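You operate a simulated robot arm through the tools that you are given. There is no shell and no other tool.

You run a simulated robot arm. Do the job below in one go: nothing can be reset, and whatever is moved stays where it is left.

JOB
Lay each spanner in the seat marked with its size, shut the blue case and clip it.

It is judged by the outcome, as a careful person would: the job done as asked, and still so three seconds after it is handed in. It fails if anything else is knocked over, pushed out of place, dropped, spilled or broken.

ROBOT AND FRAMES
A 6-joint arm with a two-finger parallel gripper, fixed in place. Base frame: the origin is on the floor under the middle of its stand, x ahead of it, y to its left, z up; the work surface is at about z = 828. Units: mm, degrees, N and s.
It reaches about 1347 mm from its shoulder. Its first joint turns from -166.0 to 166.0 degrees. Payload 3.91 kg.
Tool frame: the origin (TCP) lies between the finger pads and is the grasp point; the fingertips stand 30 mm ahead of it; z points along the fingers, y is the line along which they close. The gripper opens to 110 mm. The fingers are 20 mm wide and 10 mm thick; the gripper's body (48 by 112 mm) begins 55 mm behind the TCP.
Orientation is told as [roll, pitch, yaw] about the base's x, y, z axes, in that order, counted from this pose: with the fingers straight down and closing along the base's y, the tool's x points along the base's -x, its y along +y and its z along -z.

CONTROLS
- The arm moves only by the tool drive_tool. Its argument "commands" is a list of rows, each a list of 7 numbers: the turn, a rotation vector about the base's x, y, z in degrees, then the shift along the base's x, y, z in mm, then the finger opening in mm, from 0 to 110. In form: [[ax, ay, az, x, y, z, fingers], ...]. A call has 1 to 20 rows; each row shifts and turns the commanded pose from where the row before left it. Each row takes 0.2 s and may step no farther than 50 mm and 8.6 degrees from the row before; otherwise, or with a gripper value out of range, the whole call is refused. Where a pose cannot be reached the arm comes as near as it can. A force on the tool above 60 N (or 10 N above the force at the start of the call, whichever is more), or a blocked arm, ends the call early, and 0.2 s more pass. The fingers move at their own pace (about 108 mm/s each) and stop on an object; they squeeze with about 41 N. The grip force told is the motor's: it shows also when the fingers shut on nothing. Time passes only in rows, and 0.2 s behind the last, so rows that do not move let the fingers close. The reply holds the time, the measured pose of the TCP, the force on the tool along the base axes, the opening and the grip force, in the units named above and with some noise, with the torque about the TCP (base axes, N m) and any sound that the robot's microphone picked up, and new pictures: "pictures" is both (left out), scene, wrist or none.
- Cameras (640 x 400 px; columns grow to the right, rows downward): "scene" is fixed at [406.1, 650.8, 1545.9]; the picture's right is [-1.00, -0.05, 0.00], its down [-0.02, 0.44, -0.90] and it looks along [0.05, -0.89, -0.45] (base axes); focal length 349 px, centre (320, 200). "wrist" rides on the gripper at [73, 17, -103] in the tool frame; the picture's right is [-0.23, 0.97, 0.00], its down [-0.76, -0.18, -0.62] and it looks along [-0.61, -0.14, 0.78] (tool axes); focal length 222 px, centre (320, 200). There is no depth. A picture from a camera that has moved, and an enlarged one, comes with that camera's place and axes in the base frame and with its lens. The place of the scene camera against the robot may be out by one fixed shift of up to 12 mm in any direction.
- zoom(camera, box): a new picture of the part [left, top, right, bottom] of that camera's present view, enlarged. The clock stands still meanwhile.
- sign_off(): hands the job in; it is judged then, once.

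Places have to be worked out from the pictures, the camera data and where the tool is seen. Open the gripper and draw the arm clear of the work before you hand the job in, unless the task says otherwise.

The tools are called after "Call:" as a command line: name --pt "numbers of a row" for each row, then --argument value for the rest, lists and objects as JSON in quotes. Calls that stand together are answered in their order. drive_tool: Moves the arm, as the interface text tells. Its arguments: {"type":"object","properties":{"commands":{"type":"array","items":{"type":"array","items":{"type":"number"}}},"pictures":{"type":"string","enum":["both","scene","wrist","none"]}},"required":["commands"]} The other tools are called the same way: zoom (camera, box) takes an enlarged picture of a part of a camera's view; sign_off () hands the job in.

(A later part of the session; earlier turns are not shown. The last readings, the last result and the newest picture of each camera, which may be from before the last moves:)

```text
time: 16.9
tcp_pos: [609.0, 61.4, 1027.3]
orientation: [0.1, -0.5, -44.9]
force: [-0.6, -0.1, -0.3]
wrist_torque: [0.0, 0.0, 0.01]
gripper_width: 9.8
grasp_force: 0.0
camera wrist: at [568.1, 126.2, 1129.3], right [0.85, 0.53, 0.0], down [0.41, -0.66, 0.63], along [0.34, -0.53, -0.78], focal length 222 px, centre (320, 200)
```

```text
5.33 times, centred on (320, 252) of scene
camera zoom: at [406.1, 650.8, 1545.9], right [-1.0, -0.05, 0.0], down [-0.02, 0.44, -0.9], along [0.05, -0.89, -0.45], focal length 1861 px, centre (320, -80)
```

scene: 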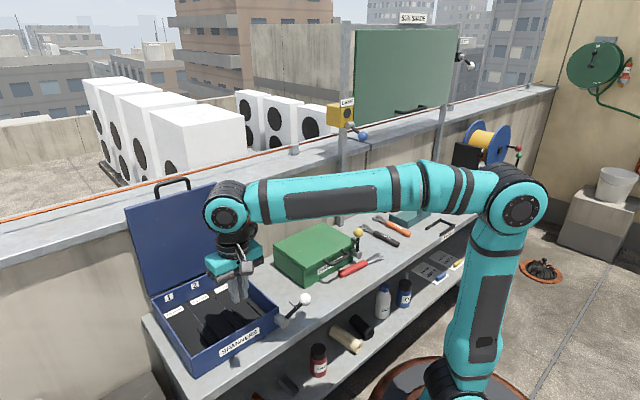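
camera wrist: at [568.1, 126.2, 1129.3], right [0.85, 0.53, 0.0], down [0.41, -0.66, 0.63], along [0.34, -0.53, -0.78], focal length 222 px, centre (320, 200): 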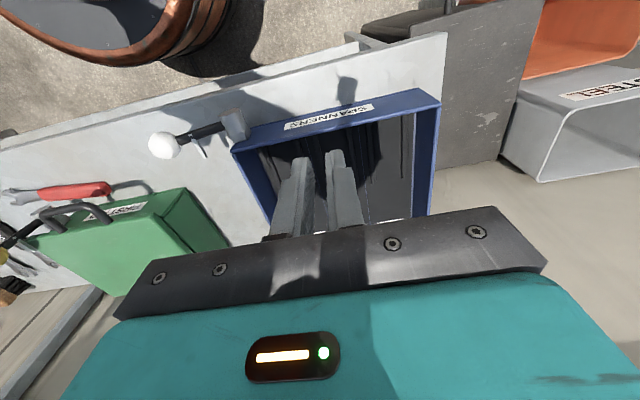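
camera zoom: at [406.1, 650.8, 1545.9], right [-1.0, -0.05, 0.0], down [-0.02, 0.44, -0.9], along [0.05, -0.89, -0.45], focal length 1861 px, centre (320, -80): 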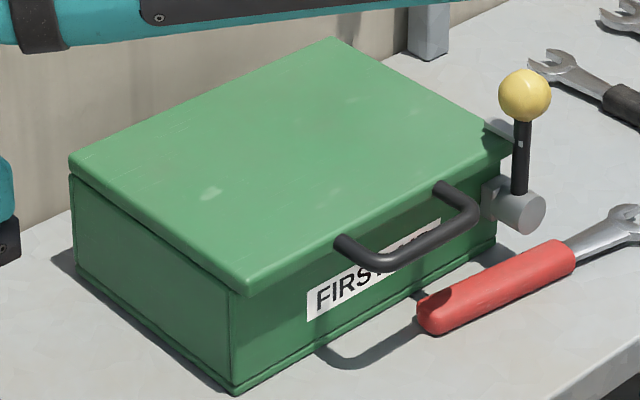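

The green case, its clip and the other spanners are exactly where they were; only the red spanner lies (label down) in front of the green case, parallel to the bench front. I'll turn the tool to −135° so I can re-grip it across its handle, and move to view it, keeping well above everything.

Call:
drive_tool --pt "0 0 -8.2 -13 -20 2 60" --pt "0 0 -8.2 -13 -20 2 60" --pt "0 0 -8.2 -13 -20 2 60" --pt "0 0 -8.2 -13 -20 2 60" --pt "0 0 -8.2 -13 -20 0 60" --pt "0 0 -8.2 -13 -20 0 60" --pt "0 0 -8.2 -13 -20 0 60" --pt "0 0 -8.2 -13 -20 0 60" --pt "0 0 -8.2 -13 -20 0 60" --pt "0 0 -8.2 -13 -20 0 60" --pt "0 0 -8.2 -13 -20 0 60" --pt "0 0 0 0 0 0 60" --pictures "both"

```text
time: 19.5
tcp_pos: [465.7, -159.0, 1033.2]
orientation: [0.1, -0.4, -135.2]
force: [-0.2, 0.1, 0.2]
wrist_torque: [-0.05, -0.01, 0.0]
gripper_width: 60.1
grasp_force: 0.0
camera wrist: at [527.8, -118.6, 1136.5], right [0.53, -0.85, 0.0], down [-0.66, -0.41, 0.63], along [-0.53, -0.33, -0.78], focal length 222 px, centre (320, 200)
```

scene: 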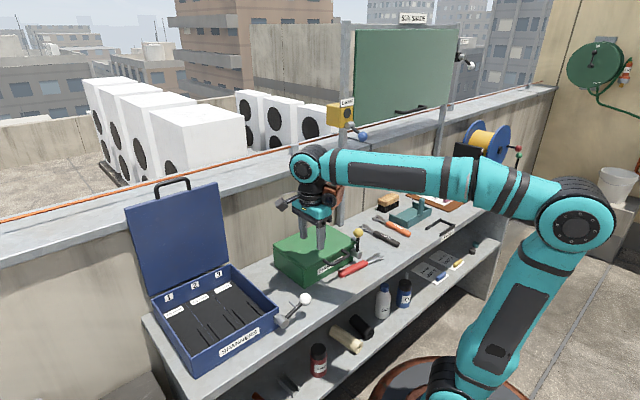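
wrist: 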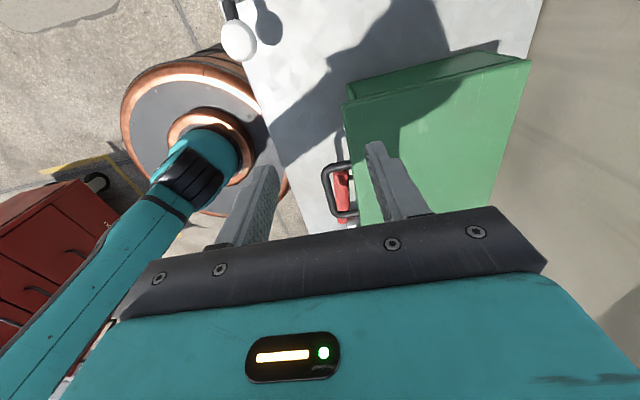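

Call:
zoom --camera "wrist" --box '[280, 120, 440, 240]'

Call:
zoom --camera "scene" --box '[310, 215, 400, 285]'

```text
3.33 times, centred on (360, 180) of wrist
camera zoom: at [527.8, -118.6, 1136.5], right [0.53, -0.85, 0.0], down [-0.66, -0.41, 0.63], along [-0.53, -0.33, -0.78], focal length 740 px, centre (187, 267)
```

zoom: 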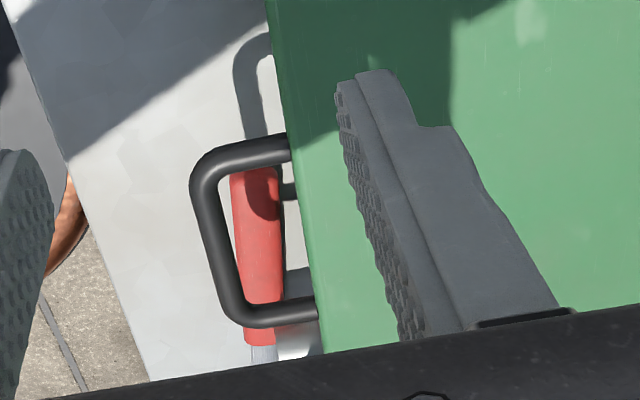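

```text
5.71 times, centred on (355, 250) of scene
camera zoom: at [406.1, 650.8, 1545.9], right [-1.0, -0.05, 0.0], down [-0.02, 0.44, -0.9], along [0.05, -0.89, -0.45], focal length 1994 px, centre (120, -86)
```

zoom: 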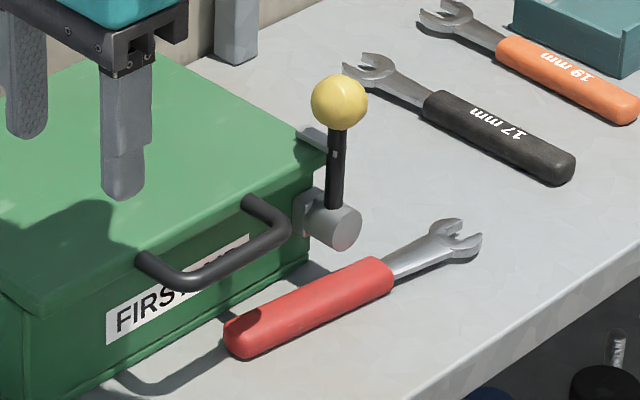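

The red spanner's handle sits too close to the green case and its clip ball for a vertical grip there, but its head sticks out into open bench at about (262,-338). I'll grip the head, slide the spanner gently along its own axis about 60 mm clear, then re-grip it properly. First I move over for a close look.

Call:
drive_tool --pt "0 0 -4 -34 -31.5 -2 90" --pt "0 0 -4 -34 -31.5 -2 90" --pt "0 0 0 -34 -31.5 -4 90" --pt "0 0 0 -34 -31.5 -4 90" --pt "0 0 0 0 0 0 90" --pictures "both"

Call:
zoom --camera "wrist" --box '[230, 60, 430, 240]'

```text
time: 20.7
tcp_pos: [330.2, -284.8, 1023.4]
orientation: [0.1, -0.5, -143.1]
force: [-0.4, 0.0, 0.2]
wrist_torque: [-0.03, 0.01, 0.03]
gripper_width: 90.1
grasp_force: 0.1
camera wrist: at [397.1, -253.4, 1124.7], right [0.4, -0.91, 0.0], down [-0.71, -0.31, 0.63], along [-0.58, -0.26, -0.78], focal length 222 px, centre (320, 200)
```

scene: 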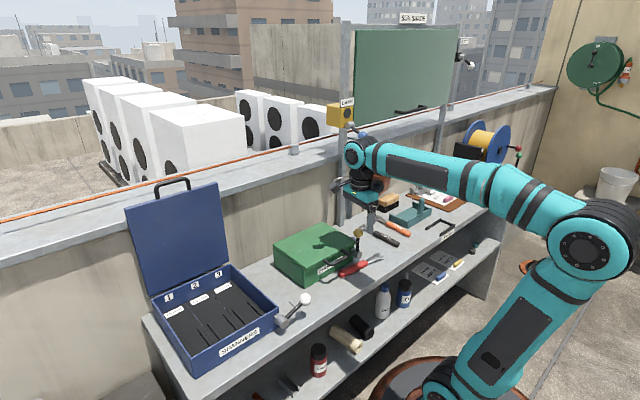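
wrist: 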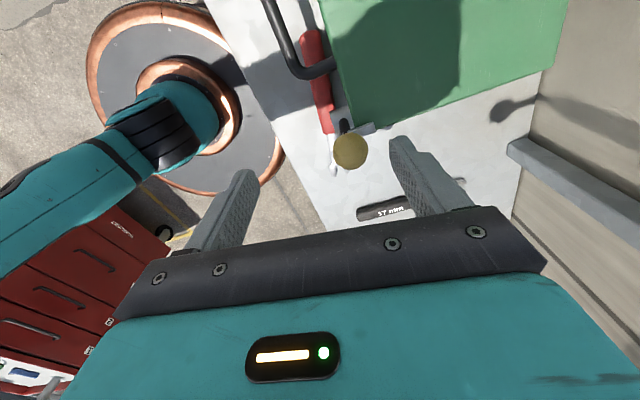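

```text
2.22 times, centred on (330, 150) of wrist
camera zoom: at [397.1, -253.4, 1124.7], right [0.4, -0.91, 0.0], down [-0.71, -0.31, 0.63], along [-0.58, -0.26, -0.78], focal length 494 px, centre (298, 311)
```

zoom: 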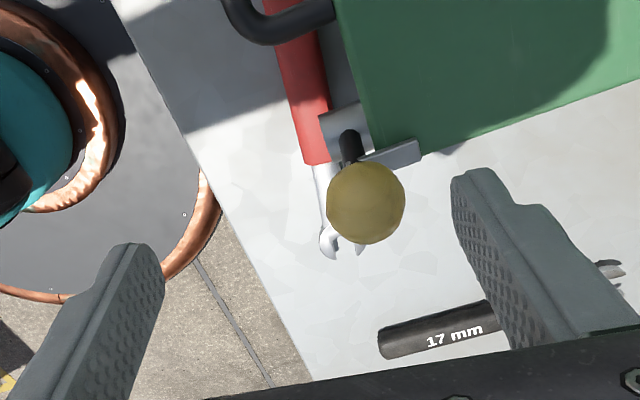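

The head centre is about (255,-346). A vertical tool would put the camera over the yellow ball, so I tilt the tool 20° about its closing axis (leaning away from the ball) and descend beside the head, pausing above it.

Call:
drive_tool --pt "4 -5.33 0 -27 -22 0 50" --pt "4 -5.33 0 -27 -22 0 50" --pt "4 -5.33 0 -26.8 -21.6 0 50" --pt "0 0 0 0 0 -45 50" --pt "0 0 0 0 0 -45 50" --pt "0 0 0 0 0 -40 50" --pt "0 0 0 0 0 0 50" --pictures "both"

Call:
zoom --camera "wrist" --box '[230, 60, 430, 240]'

Call:
zoom --camera "scene" --box '[320, 180, 430, 290]'

```text
time: 22.3
tcp_pos: [248.4, -351.7, 892.1]
orientation: [0.1, 19.5, -143.1]
force: [0.6, -0.6, 0.5]
wrist_torque: [0.01, 0.01, -0.04]
gripper_width: 50.2
grasp_force: 0.1
camera wrist: at [283.8, -343.1, 1013.1], right [0.41, -0.91, -0.07], down [-0.85, -0.41, 0.33], along [-0.33, -0.08, -0.94], focal length 222 px, centre (320, 200)
```

scene: 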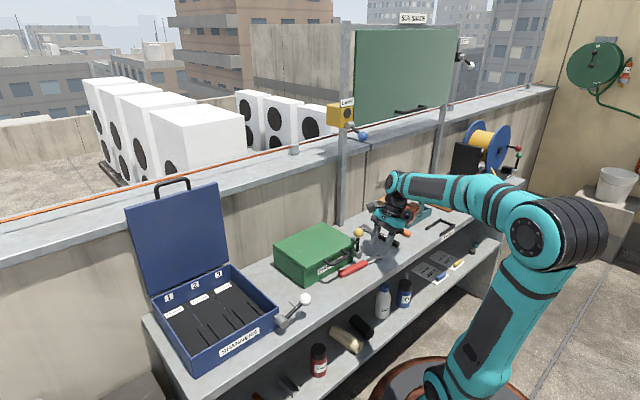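
wrist: 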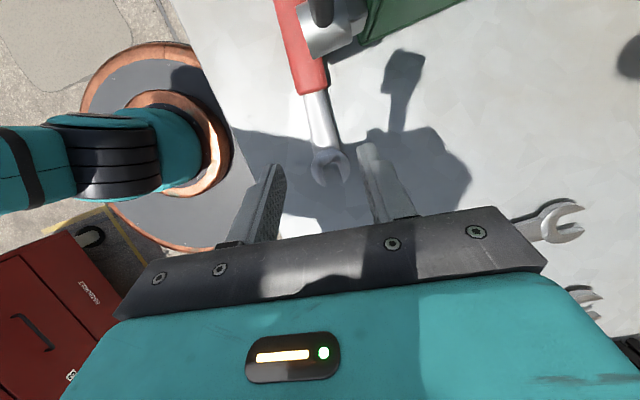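

```text
2.22 times, centred on (330, 150) of wrist
camera zoom: at [283.8, -343.1, 1013.1], right [0.41, -0.91, -0.07], down [-0.85, -0.41, 0.33], along [-0.33, -0.08, -0.94], focal length 494 px, centre (298, 311)
```

zoom: 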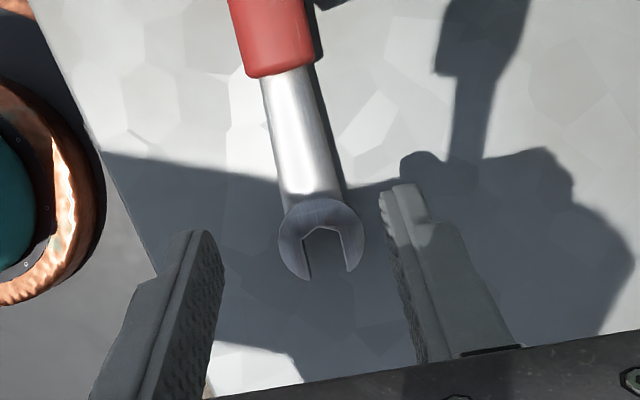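

```text
3.64 times, centred on (375, 235) of scene
camera zoom: at [406.1, 650.8, 1545.9], right [-1.0, -0.05, 0.0], down [-0.02, 0.44, -0.9], along [0.05, -0.89, -0.45], focal length 1269 px, centre (120, 73)
```

zoom: 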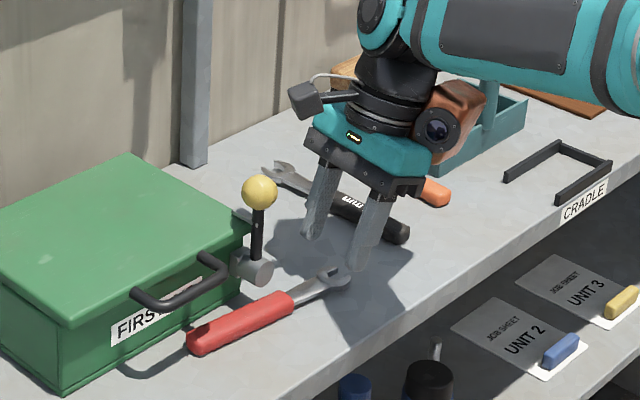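

The open fingers straddle the spanner head. I shift 6 mm toward the head, go down to just above the bench and close on it.

Call:
drive_tool --pt "0 0 0 -5 -4 -15 50" --pt "0 0 0 0 0 -10 50" --pt "0 0 0 0 0 -5 50" --pt "0 0 0 0 0 0 30" --pt "0 0 0 0 0 0 15" --pt "0 0 0 0 0 0 15" --pictures "both"

Call:
zoom --camera "wrist" --box '[230, 60, 430, 240]'

```text
time: 23.7
tcp_pos: [244.0, -355.0, 861.3]
orientation: [0.1, 19.5, -143.1]
force: [-0.5, 0.1, 0.7]
wrist_torque: [-0.07, 0.13, -0.03]
gripper_width: 25.7
grasp_force: 41.7
camera wrist: at [279.6, -347.3, 983.2], right [0.41, -0.91, -0.07], down [-0.85, -0.41, 0.33], along [-0.33, -0.08, -0.94], focal length 222 px, centre (320, 200)
```

scene: 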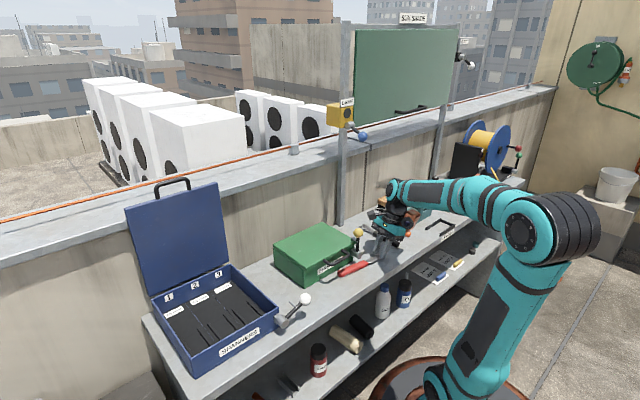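
wrist: 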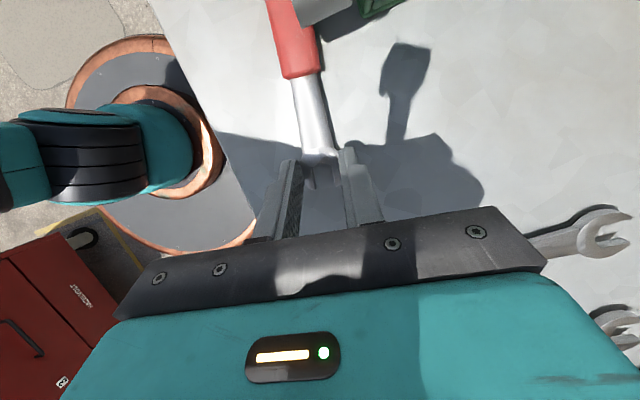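

```text
2.22 times, centred on (330, 150) of wrist
camera zoom: at [279.6, -347.3, 983.2], right [0.41, -0.91, -0.07], down [-0.85, -0.41, 0.33], along [-0.33, -0.08, -0.94], focal length 494 px, centre (298, 311)
```

zoom: 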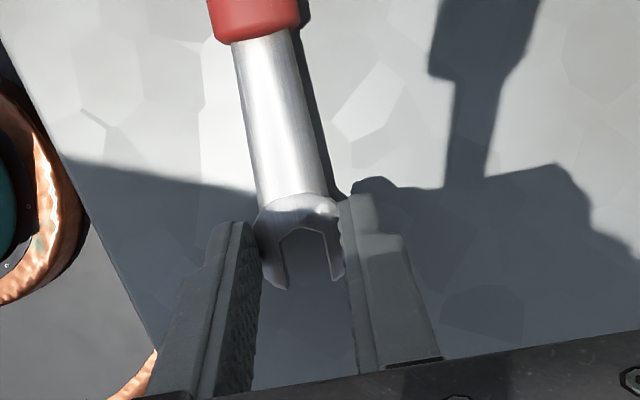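

The head is gripped (25.7 mm). I slide the spanner along the bench away from the green case — about 73 mm toward −w and 7° of turn — keeping it flat on the surface.

Call:
drive_tool --pt "0 0 1 -10 -1 0 15" --pt "0 0 1.5 -15 -3 0 15" --pt "0 0 1.5 -16 -3 0 15" --pt "0 0 1.5 -16 -3 0 15" --pt "0 0 1.5 -16 -3.4 0 15" --pt "0 0 0 0 0 0 15" --pictures "both"

Call:
zoom --camera "scene" --box '[320, 180, 430, 290]'

```text
time: 25.1
tcp_pos: [170.6, -369.3, 861.7]
orientation: [0.1, 19.5, -136.1]
force: [-0.1, -0.9, -0.5]
wrist_torque: [-0.09, 0.09, 0.01]
gripper_width: 25.3
grasp_force: 41.0
camera wrist: at [205.1, -356.1, 983.9], right [0.52, -0.85, -0.07], down [-0.79, -0.51, 0.33], along [-0.32, -0.12, -0.94], focal length 222 px, centre (320, 200)
```

scene: 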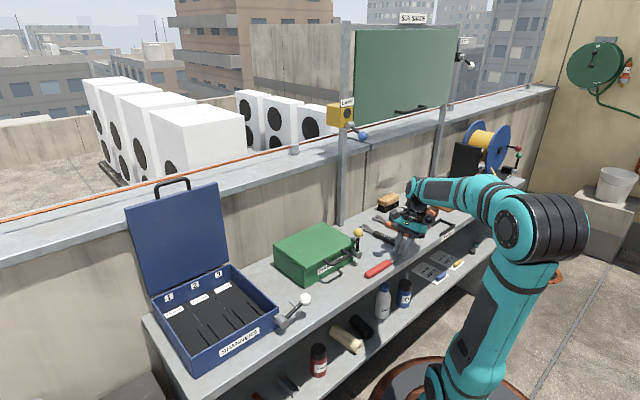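
wrist: 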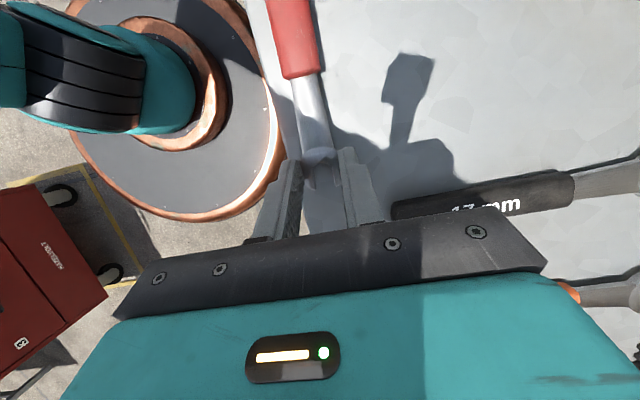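

```text
3.64 times, centred on (375, 235) of scene
camera zoom: at [406.1, 650.8, 1545.9], right [-1.0, -0.05, 0.0], down [-0.02, 0.44, -0.9], along [0.05, -0.89, -0.45], focal length 1269 px, centre (120, 73)
```

zoom: 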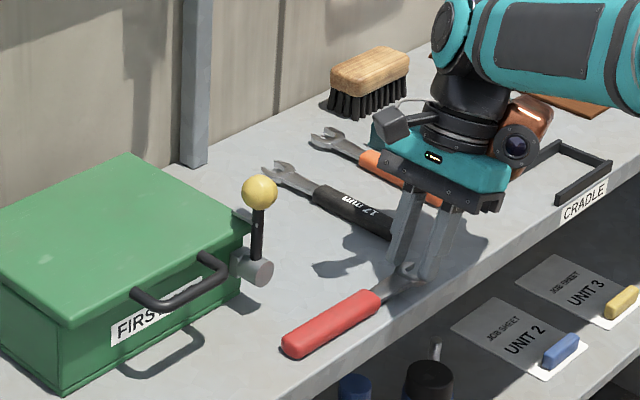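

The spanner is now in open space on the bench. I release it, lift, bring the tool upright and move over the handle's neck end at about (220,-320) for a proper grip.

Call:
drive_tool --pt "0 0 0 0 0 0 50" --pt "0 0 0 0 0 0 50" --pt "0 0 0 0 0 30 50" --pt "0 0 0 0 0 40 50" --pt "-4.62 4.8 0 16.6 16.4 0 50" --pt "-4.62 4.8 0 16.6 16.4 0 50" --pt "-4.3 4.46 0 16.6 16.4 -30 50" --pt "0 0 0.9 0 0 0 50" --pictures "both"

Call:
zoom --camera "wrist" --box '[220, 40, 420, 240]'

```text
time: 26.9
tcp_pos: [220.5, -318.2, 902.3]
orientation: [0.2, -0.1, -135.2]
force: [0.6, -0.4, -1.5]
wrist_torque: [-0.02, 0.02, 0.0]
gripper_width: 49.9
grasp_force: 0.1
camera wrist: at [282.0, -278.4, 1005.5], right [0.53, -0.85, 0.0], down [-0.67, -0.41, 0.62], along [-0.53, -0.33, -0.78], focal length 222 px, centre (320, 200)
```

scene: 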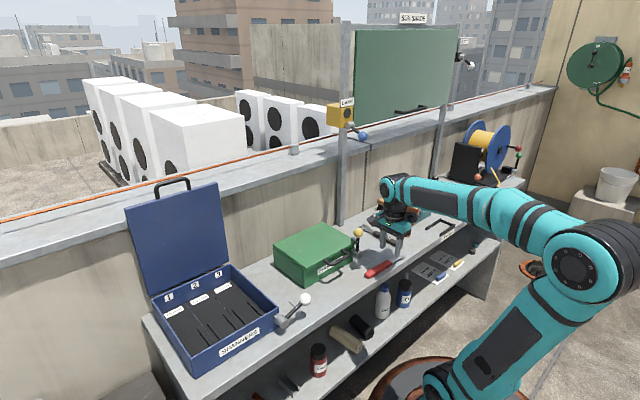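
wrist: 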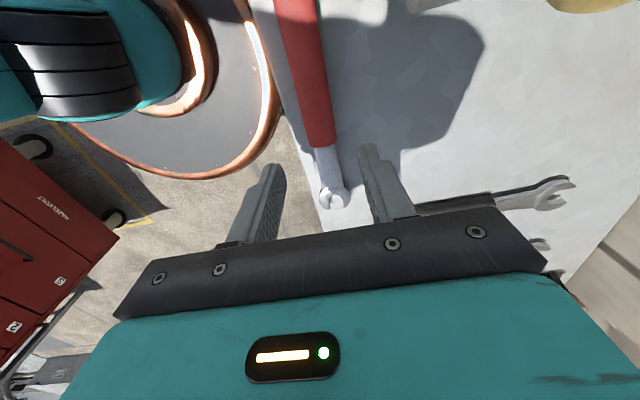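

```text
2.00 times, centred on (320, 140) of wrist
camera zoom: at [282.0, -278.4, 1005.5], right [0.53, -0.85, 0.0], down [-0.67, -0.41, 0.62], along [-0.53, -0.33, -0.78], focal length 444 px, centre (320, 320)
```

zoom: 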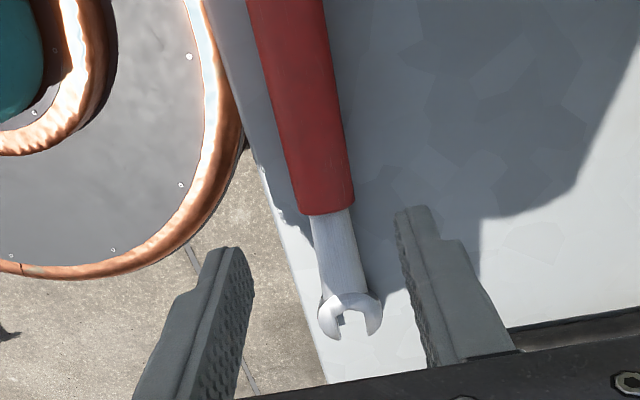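

Handle neck end is at about (218,-322). I shift to 9 mm inside it, descend and grip.

Call:
drive_tool --pt "0 0 -1 4 2 -15 50" --pt "0 0 0 0 0 -15 50" --pt "0 0 0 0 0 -10 50" --pt "0 0 0 0 0 0 35" --pt "0 0 0 0 0 0 10" --pt "0 0 0 0 0 0 10" --pt "0 0 0 0 0 0 10" --pictures "wrist"

Call:
zoom --camera "wrist" --box '[220, 40, 420, 240]'

```text
time: 28.5
tcp_pos: [223.6, -316.2, 861.0]
orientation: [0.1, -0.1, -136.2]
force: [0.4, 0.3, 0.2]
wrist_torque: [-0.01, 0.01, 0.02]
gripper_width: 23.1
grasp_force: 41.3
camera wrist: at [286.6, -277.8, 964.9], right [0.51, -0.86, 0.0], down [-0.67, -0.4, 0.62], along [-0.54, -0.32, -0.78], focal length 222 px, centre (320, 200)
```

wrist: 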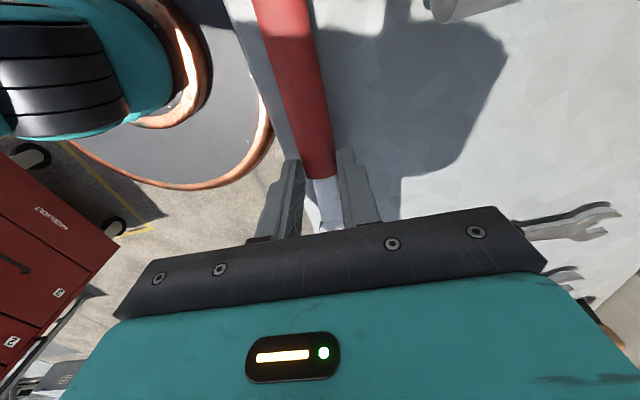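

```text
2.00 times, centred on (320, 140) of wrist
camera zoom: at [286.6, -277.8, 964.9], right [0.51, -0.86, 0.0], down [-0.67, -0.4, 0.62], along [-0.54, -0.32, -0.78], focal length 444 px, centre (320, 320)
```

zoom: 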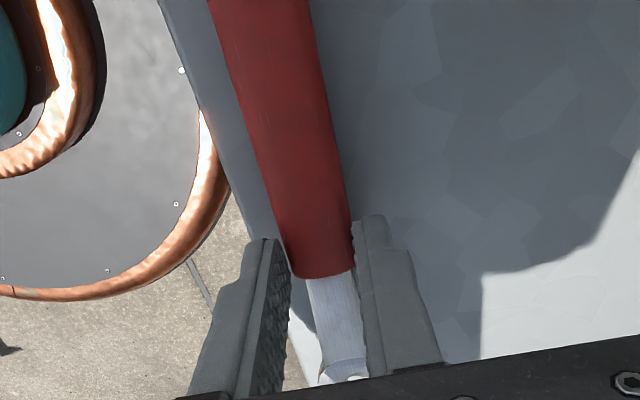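

Gripped at 23.1 mm. I lift straight up well above the yellow ball, then check.

Call:
drive_tool --pt "0 0 0 0 0 10 10" --pt "0 0 0 0 0 30 10" --pt "0 0 0 0 0 45 10" --pt "0 0 0 0 0 45 10" --pt "0 0 0 0 0 45 10" --pt "0 0 0 0 0 25 10" --pt "0 0 0 0 0 0 10" --pictures "both"

Call:
zoom --camera "scene" --box '[320, 130, 480, 290]'

```text
time: 30.1
tcp_pos: [224.4, -316.6, 1063.0]
orientation: [0.1, -0.1, -136.2]
force: [0.3, -0.2, -2.0]
wrist_torque: [0.02, 0.06, -0.02]
gripper_width: 23.5
grasp_force: 41.2
camera wrist: at [287.7, -277.4, 1166.8], right [0.51, -0.86, 0.0], down [-0.67, -0.4, 0.62], along [-0.54, -0.32, -0.78], focal length 222 px, centre (320, 200)
```

scene: 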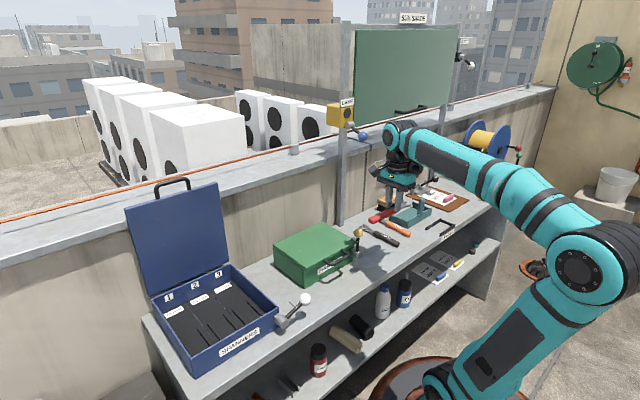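
wrist: 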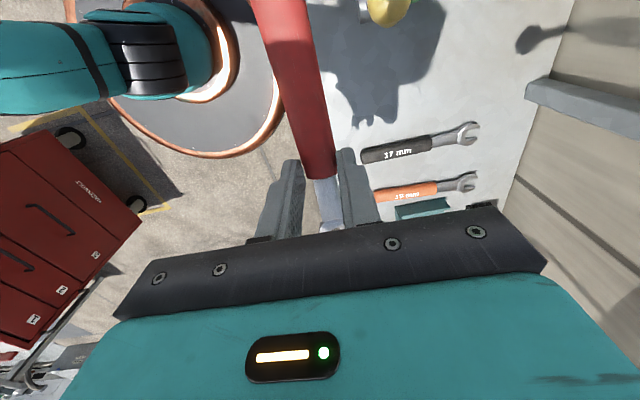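

```text
2.50 times, centred on (400, 210) of scene
camera zoom: at [406.1, 650.8, 1545.9], right [-1.0, -0.05, 0.0], down [-0.02, 0.44, -0.9], along [0.05, -0.89, -0.45], focal length 872 px, centre (120, 175)
```

zoom: 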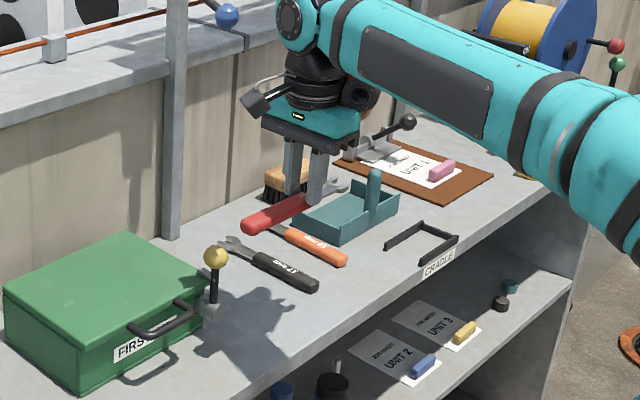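

It's held level at safe height. I carry it along the bench while turning +91° so the head points to the back of the case.

Call:
drive_tool --pt "0 0 8.3 25 24 0 10" --pt "0 0 8.3 30 29 0 10" --pt "0 0 8.3 32 31 0 10" --pt "0 0 8.3 32 31 0 10" --pt "0 0 8.3 32 31 0 10" --pt "0 0 8.3 32 31 0 10" --pt "0 0 8.3 32 31 0 10" --pt "0 0 8.3 32 31 0 10" --pt "0 0 8.3 32 31 0 10" --pt "0 0 8.3 32 31 0 10" --pt "0 0 8.2 32 31 0 10" --pt "0 0 0 32 31 0 10" --pt "0 0 0 0 0 0 10" --pictures "both"

Call:
zoom --camera "scene" --box '[120, 140, 320, 380]'

Call:
zoom --camera "wrist" --box '[200, 60, 460, 240]'

```text
time: 32.9
tcp_pos: [598.6, 44.9, 1061.6]
orientation: [0.2, -0.1, -45.0]
force: [0.2, -0.8, -1.7]
wrist_torque: [-0.03, -0.01, -0.03]
gripper_width: 23.2
grasp_force: 41.2
camera wrist: at [558.1, 109.2, 1164.2], right [0.85, 0.53, 0.0], down [0.41, -0.66, 0.62], along [0.33, -0.53, -0.78], focal length 222 px, centre (320, 200)
```

scene: 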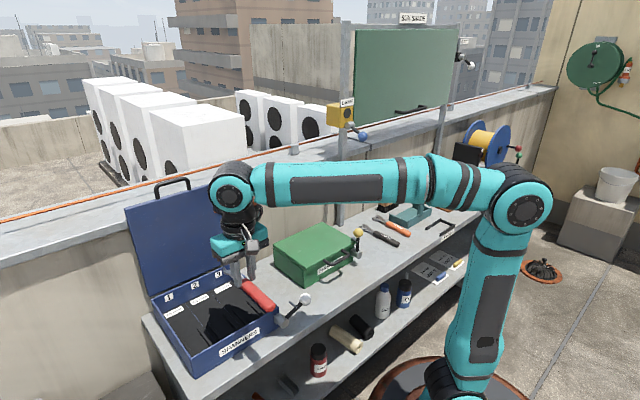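
wrist: 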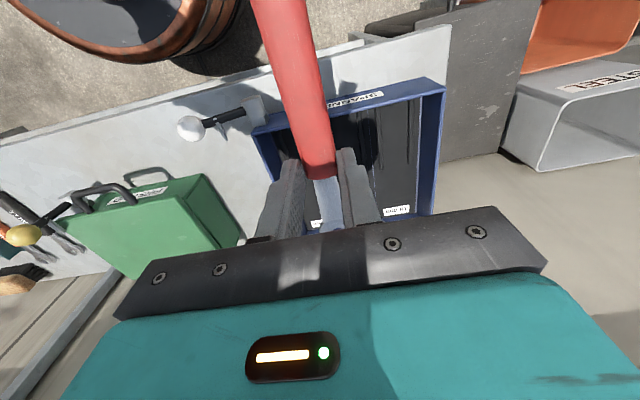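

```text
1.67 times, centred on (220, 260) of scene
camera zoom: at [406.1, 650.8, 1545.9], right [-1.0, -0.05, 0.0], down [-0.02, 0.44, -0.9], along [0.05, -0.89, -0.45], focal length 582 px, centre (487, 100)
```

zoom: 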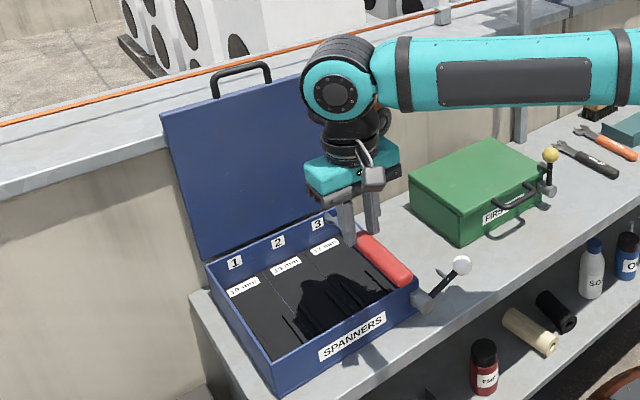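

```text
2.22 times, centred on (330, 150) of wrist
camera zoom: at [558.1, 109.2, 1164.2], right [0.85, 0.53, 0.0], down [0.41, -0.66, 0.62], along [0.33, -0.53, -0.78], focal length 494 px, centre (298, 311)
```

zoom: 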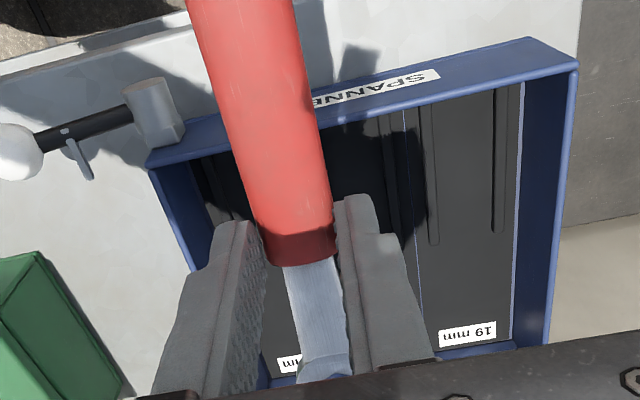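

The red spanner is aligned at −45° in front of the case. Bay 2's centre works out to w≈480 with rib ends near s≈531, so I go above the target TCP (725,-46) and stop well above the rim.

Call:
drive_tool --pt "0 0 0 31.5 -22.7 -15 10" --pt "0 0 0 31.5 -22.7 -20 10" --pt "0 0 0 31.5 -22.7 -25 10" --pt "0 0 0 31.7 -22.8 -35 10" --pt "0 0 0 0 0 0 10" --pictures "both"

Call:
zoom --camera "scene" --box '[120, 140, 320, 380]'

Call:
zoom --camera "wrist" --box '[160, 40, 480, 240]'

```text
refused: row 4 steps farther than a row can; nothing moved
```

```text
1.67 times, centred on (220, 260) of scene
camera zoom: at [406.1, 650.8, 1545.9], right [-1.0, -0.05, 0.0], down [-0.02, 0.44, -0.9], along [0.05, -0.89, -0.45], focal length 582 px, centre (487, 100)
```

zoom: 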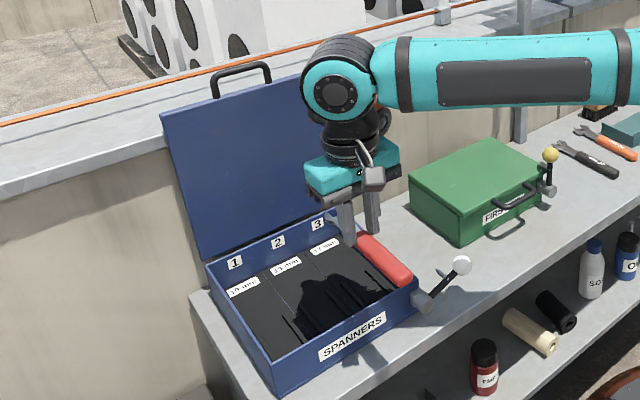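

```text
2.00 times, centred on (320, 140) of wrist
camera zoom: at [558.1, 109.2, 1164.2], right [0.85, 0.53, 0.0], down [0.41, -0.66, 0.62], along [0.33, -0.53, -0.78], focal length 444 px, centre (320, 320)
```

zoom: 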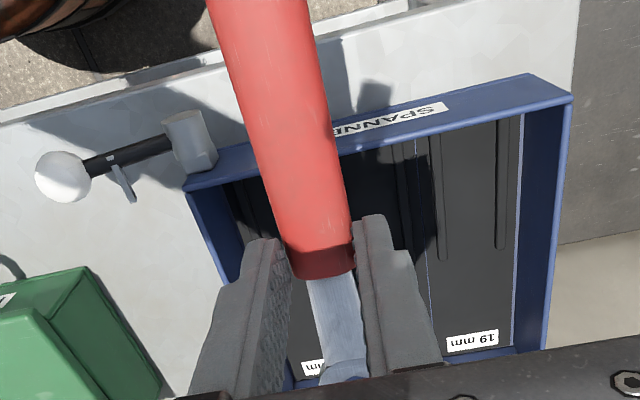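

The call was refused because one row was too long; I resend it with smaller steps.

Call:
drive_tool --pt "0 0 0 25.2 -18.2 -12 10" --pt "0 0 0 25.2 -18.2 -15 10" --pt "0 0 0 25.2 -18.2 -18 10" --pt "0 0 0 25.3 -18.2 -25 10" --pt "0 0 0 25.3 -18.1 -25 10" --pt "0 0 0 0 0 0 10" --pictures "both"

Call:
zoom --camera "scene" --box '[120, 140, 320, 380]'

Call:
zoom --camera "wrist" --box '[160, 40, 480, 240]'

```text
time: 34.3
tcp_pos: [724.7, -44.5, 967.3]
orientation: [0.1, 0.0, -45.1]
force: [-0.2, 0.0, -0.5]
wrist_torque: [-0.04, -0.02, 0.01]
gripper_width: 23.4
grasp_force: 40.8
camera wrist: at [685.6, 18.8, 1070.5], right [0.85, 0.53, 0.0], down [0.41, -0.66, 0.62], along [0.33, -0.53, -0.78], focal length 222 px, centre (320, 200)
```

scene: 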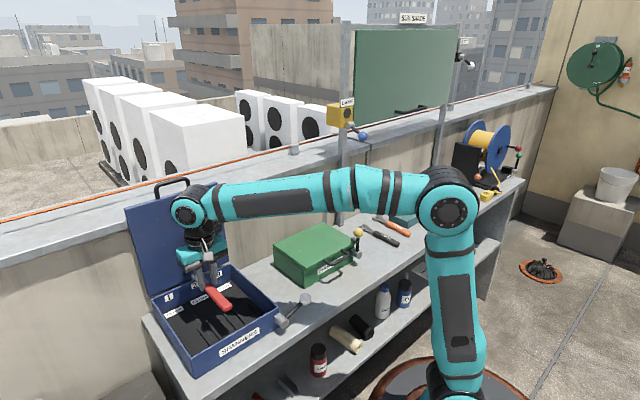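
wrist: 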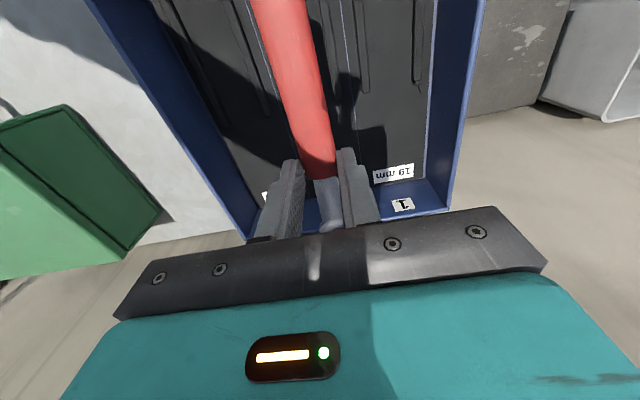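

```text
1.67 times, centred on (220, 260) of scene
camera zoom: at [406.1, 650.8, 1545.9], right [-1.0, -0.05, 0.0], down [-0.02, 0.44, -0.9], along [0.05, -0.89, -0.45], focal length 582 px, centre (487, 100)
```

zoom: 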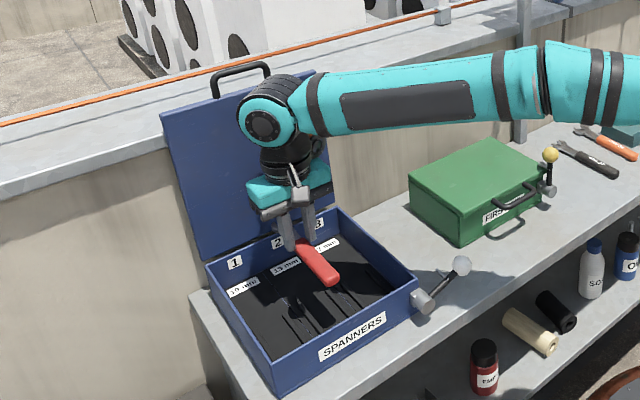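

```text
2.00 times, centred on (320, 140) of wrist
camera zoom: at [685.6, 18.8, 1070.5], right [0.85, 0.53, 0.0], down [0.41, -0.66, 0.62], along [0.33, -0.53, -0.78], focal length 444 px, centre (320, 320)
```

zoom: 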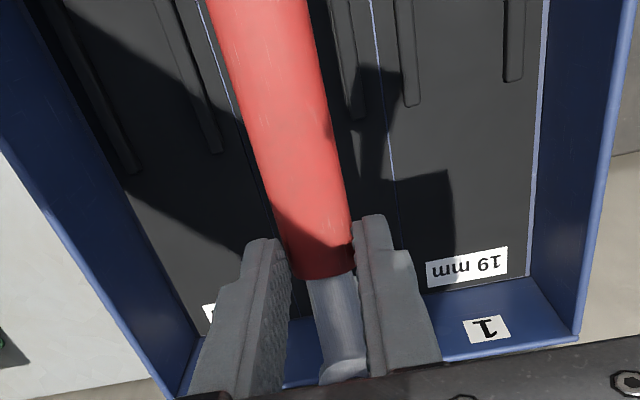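

The spanner is centred over bay 2 (w≈481, ribs at ±23). I nudge 2 mm back past the rib ends and lower it to just above the floor.

Call:
drive_tool --pt "0 0 0 0.7 -2.1 -25 10" --pt "0 0 0 0 0 -30 10" --pt "0 0 0 0 0 -22 10" --pt "0 0 0 0 0 -10 10" --pt "0 0 0 0 0 0 10" --pictures "both"

Call:
zoom --camera "scene" --box '[140, 240, 290, 380]'

Call:
zoom --camera "wrist" --box '[160, 0, 480, 240]'

```text
time: 35.5
tcp_pos: [726.9, -46.7, 880.2]
orientation: [0.1, -0.1, -45.0]
force: [0.0, 0.4, -1.0]
wrist_torque: [0.01, -0.02, 0.0]
gripper_width: 23.4
grasp_force: 41.0
camera wrist: at [686.1, 16.7, 982.7], right [0.85, 0.53, 0.0], down [0.41, -0.66, 0.62], along [0.33, -0.53, -0.78], focal length 222 px, centre (320, 200)
```

scene: 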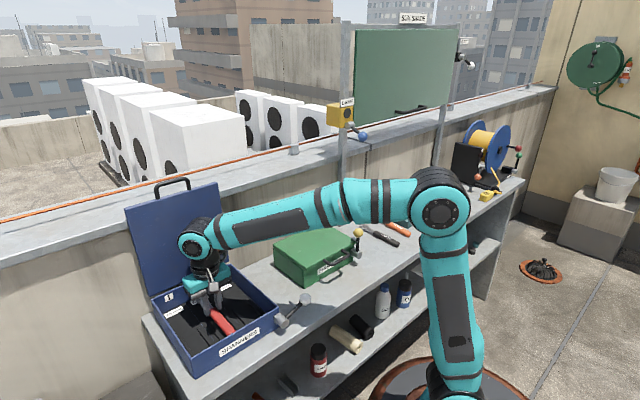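
wrist: 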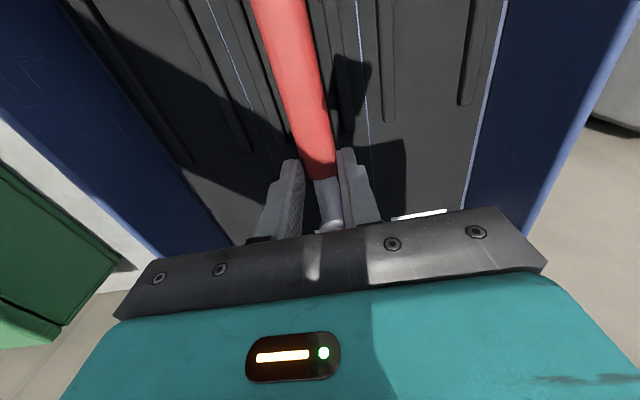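

```text
2.86 times, centred on (215, 310) of scene
camera zoom: at [406.1, 650.8, 1545.9], right [-1.0, -0.05, 0.0], down [-0.02, 0.44, -0.9], along [0.05, -0.89, -0.45], focal length 997 px, centre (620, -114)
```

zoom: 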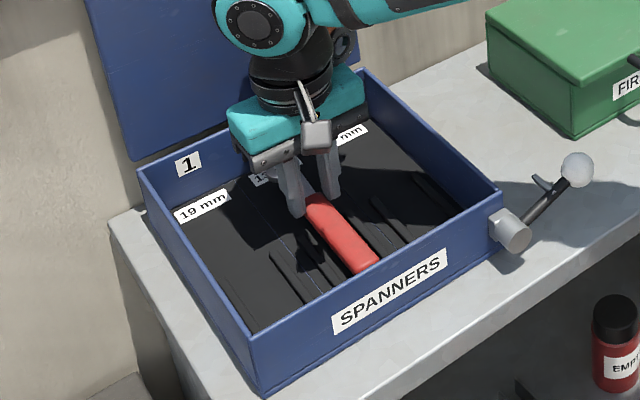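

```text
1.67 times, centred on (320, 120) of wrist
camera zoom: at [686.1, 16.7, 982.7], right [0.85, 0.53, 0.0], down [0.41, -0.66, 0.62], along [0.33, -0.53, -0.78], focal length 370 px, centre (320, 333)
```

zoom: 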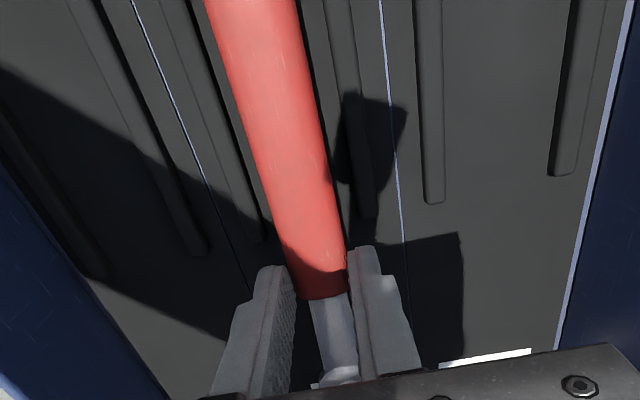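

The handle lies between the ribs with both fingers clear of the rib ends. I lower in small steps watching the force.

Call:
drive_tool --pt "0 0 0 0 0 -5 10" --pt "0 0 0 0 0 -4 10" --pt "0 0 0 0 0 0 10" --pictures "none"

Call:
drive_tool --pt "0 0 0 0 0 -2 10" --pt "0 0 0 0 0 0 10" --pictures "none"

Call:
drive_tool --pt "0 0 0 0 0 -2 10" --pt "0 0 0 0 0 0 10" --pictures "wrist"

```text
time: 36.3
tcp_pos: [727.4, -46.9, 870.9]
orientation: [0.1, -0.2, -45.0]
force: [0.2, 0.5, -1.1]
wrist_torque: [-0.01, -0.03, 0.0]
gripper_width: 23.5
grasp_force: 40.3
```

```text
time: 36.9
tcp_pos: [726.6, -47.1, 870.3]
orientation: [0.2, -0.1, -45.0]
force: [2.3, -0.4, 6.9]
wrist_torque: [0.14, 0.25, -0.04]
gripper_width: 23.5
grasp_force: 41.1
```

```text
time: 37.5
tcp_pos: [726.3, -46.3, 868.8]
orientation: [0.4, -0.1, -45.0]
force: [11.4, -1.3, 37.1]
wrist_torque: [0.09, -0.09, -0.13]
gripper_width: 23.3
grasp_force: 40.6
camera wrist: at [685.6, 16.7, 972.4], right [0.85, 0.53, 0.01], down [0.41, -0.66, 0.63], along [0.33, -0.53, -0.78], focal length 222 px, centre (320, 200)
```

wrist: 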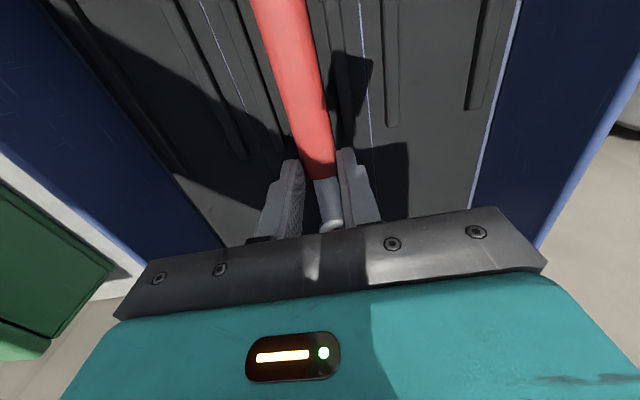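

Contact at TCP z≈870 — the spanner is on the case floor. I ease up 2 mm, open the fingers and rise.

Call:
drive_tool --pt "0 0 0 0 0 1.8 10" --pt "0 0 0 0 0 0 40" --pt "0 0 0 0 0 0 40" --pt "0 0 0 0 0 10 40" --pt "0 0 0 0 0 30 40" --pt "0 0 0 0 0 40 40" --pt "0 0 0 0 0 0 40" --pictures "both"

Call:
zoom --camera "scene" --box '[140, 240, 290, 380]'

Call:
zoom --camera "wrist" --box '[160, 0, 480, 240]'

```text
time: 39.1
tcp_pos: [726.2, -47.8, 949.8]
orientation: [0.2, -0.1, -45.0]
force: [-0.5, -0.2, -0.1]
wrist_torque: [0.03, 0.01, -0.01]
gripper_width: 40.0
grasp_force: 0.2
camera wrist: at [686.0, 15.7, 1051.8], right [0.85, 0.53, 0.0], down [0.41, -0.66, 0.62], along [0.33, -0.53, -0.78], focal length 222 px, centre (320, 200)
```

scene: 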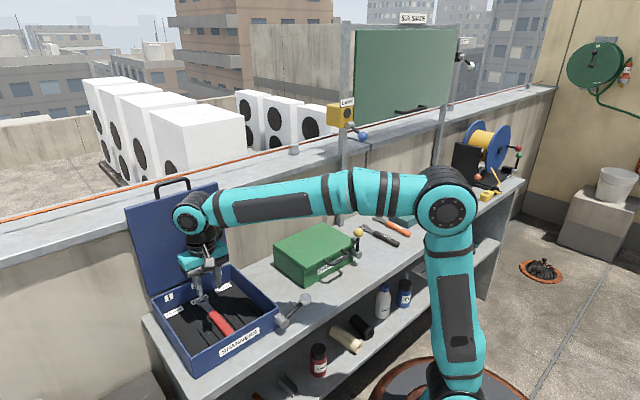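
wrist: 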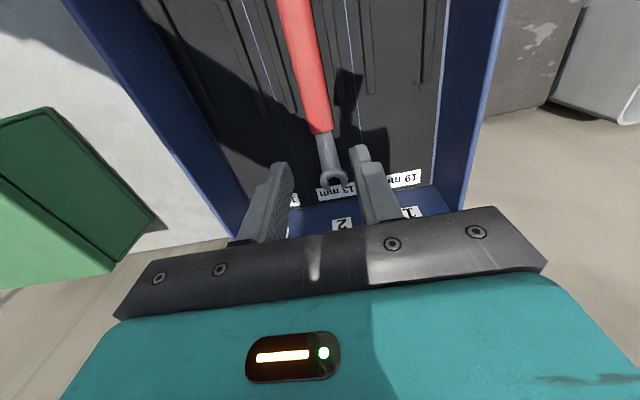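

```text
2.86 times, centred on (215, 310) of scene
camera zoom: at [406.1, 650.8, 1545.9], right [-1.0, -0.05, 0.0], down [-0.02, 0.44, -0.9], along [0.05, -0.89, -0.45], focal length 997 px, centre (620, -114)
```

zoom: 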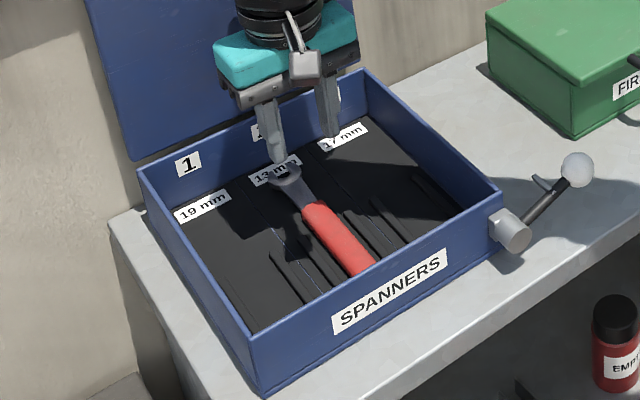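

```text
1.67 times, centred on (320, 120) of wrist
camera zoom: at [686.0, 15.7, 1051.8], right [0.85, 0.53, 0.0], down [0.41, -0.66, 0.62], along [0.33, -0.53, -0.78], focal length 370 px, centre (320, 333)
```

zoom: 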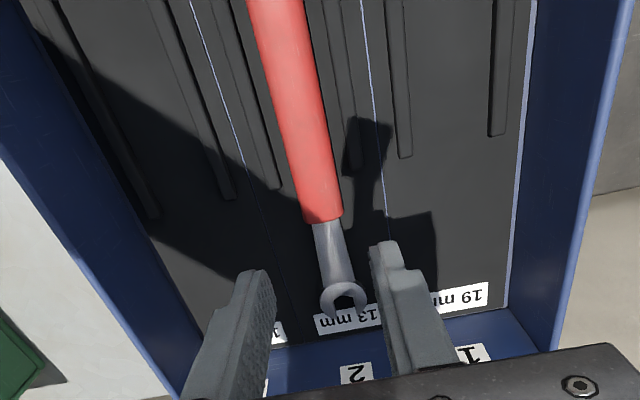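

Red 13 is laid in the 13 mm seat. I back out in front of the case at height and go to view the black 17 mm spanner.

Call:
drive_tool --pt "0 0 0 -20 20 35 60" --pt "0 0 0 -33 33 15 60" --pt "0 0 0 -33 33 15 60" --pt "0 0 0 -30 -18 25 60" --pt "0 0 0 -35 -34 0 60" --pt "0 0 0 -35 -34 0 60" --pt "0 0 0 -35 -34 0 60" --pt "0 0 0 -35 -34 0 60" --pt "0 0 0 -35 -34 0 60" --pt "0 0 0 -35 -34 0 60" --pt "0 0 0 -35 -34 0 60" --pt "0 0 0 -35 -34 0 60" --pt "0 0 0 -35 -34 0 60" --pt "0 0 0 -35 -34 0 60" --pt "0 0 -0.8 -30 -36 -15 60" --pt "0 0 -0.8 -15 -38 -27 60" --pt "0 0 0 -8 -38 -30 60" --pt "0 0 0 0 0 0 60" --pictures "both"

Call:
zoom --camera "wrist" --box '[160, 40, 440, 240]'

```text
time: 42.9
tcp_pos: [206.2, -430.5, 965.0]
orientation: [0.1, 0.0, -46.7]
force: [-0.5, 0.3, 0.9]
wrist_torque: [0.0, 0.01, -0.02]
gripper_width: 60.1
grasp_force: 0.1
camera wrist: at [167.8, -365.8, 1069.3], right [0.86, 0.5, 0.0], down [0.39, -0.68, 0.62], along [0.32, -0.54, -0.78], focal length 222 px, centre (320, 200)
```

scene: 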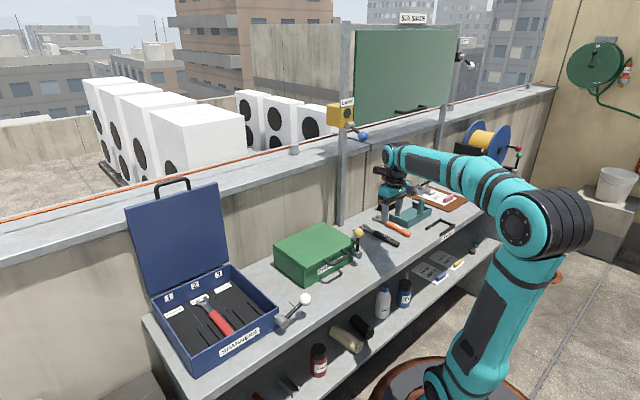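
wrist: 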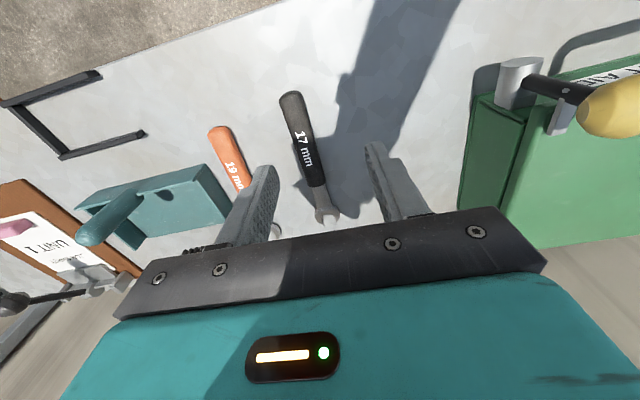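

```text
2.00 times, centred on (300, 140) of wrist
camera zoom: at [167.8, -365.8, 1069.3], right [0.86, 0.5, 0.0], down [0.39, -0.68, 0.62], along [0.32, -0.54, -0.78], focal length 444 px, centre (360, 320)
```

zoom: 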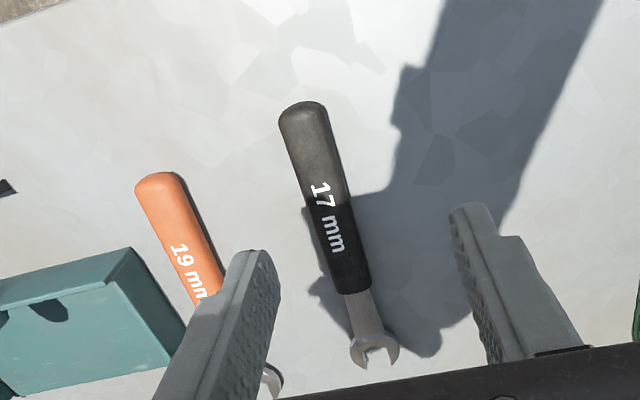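

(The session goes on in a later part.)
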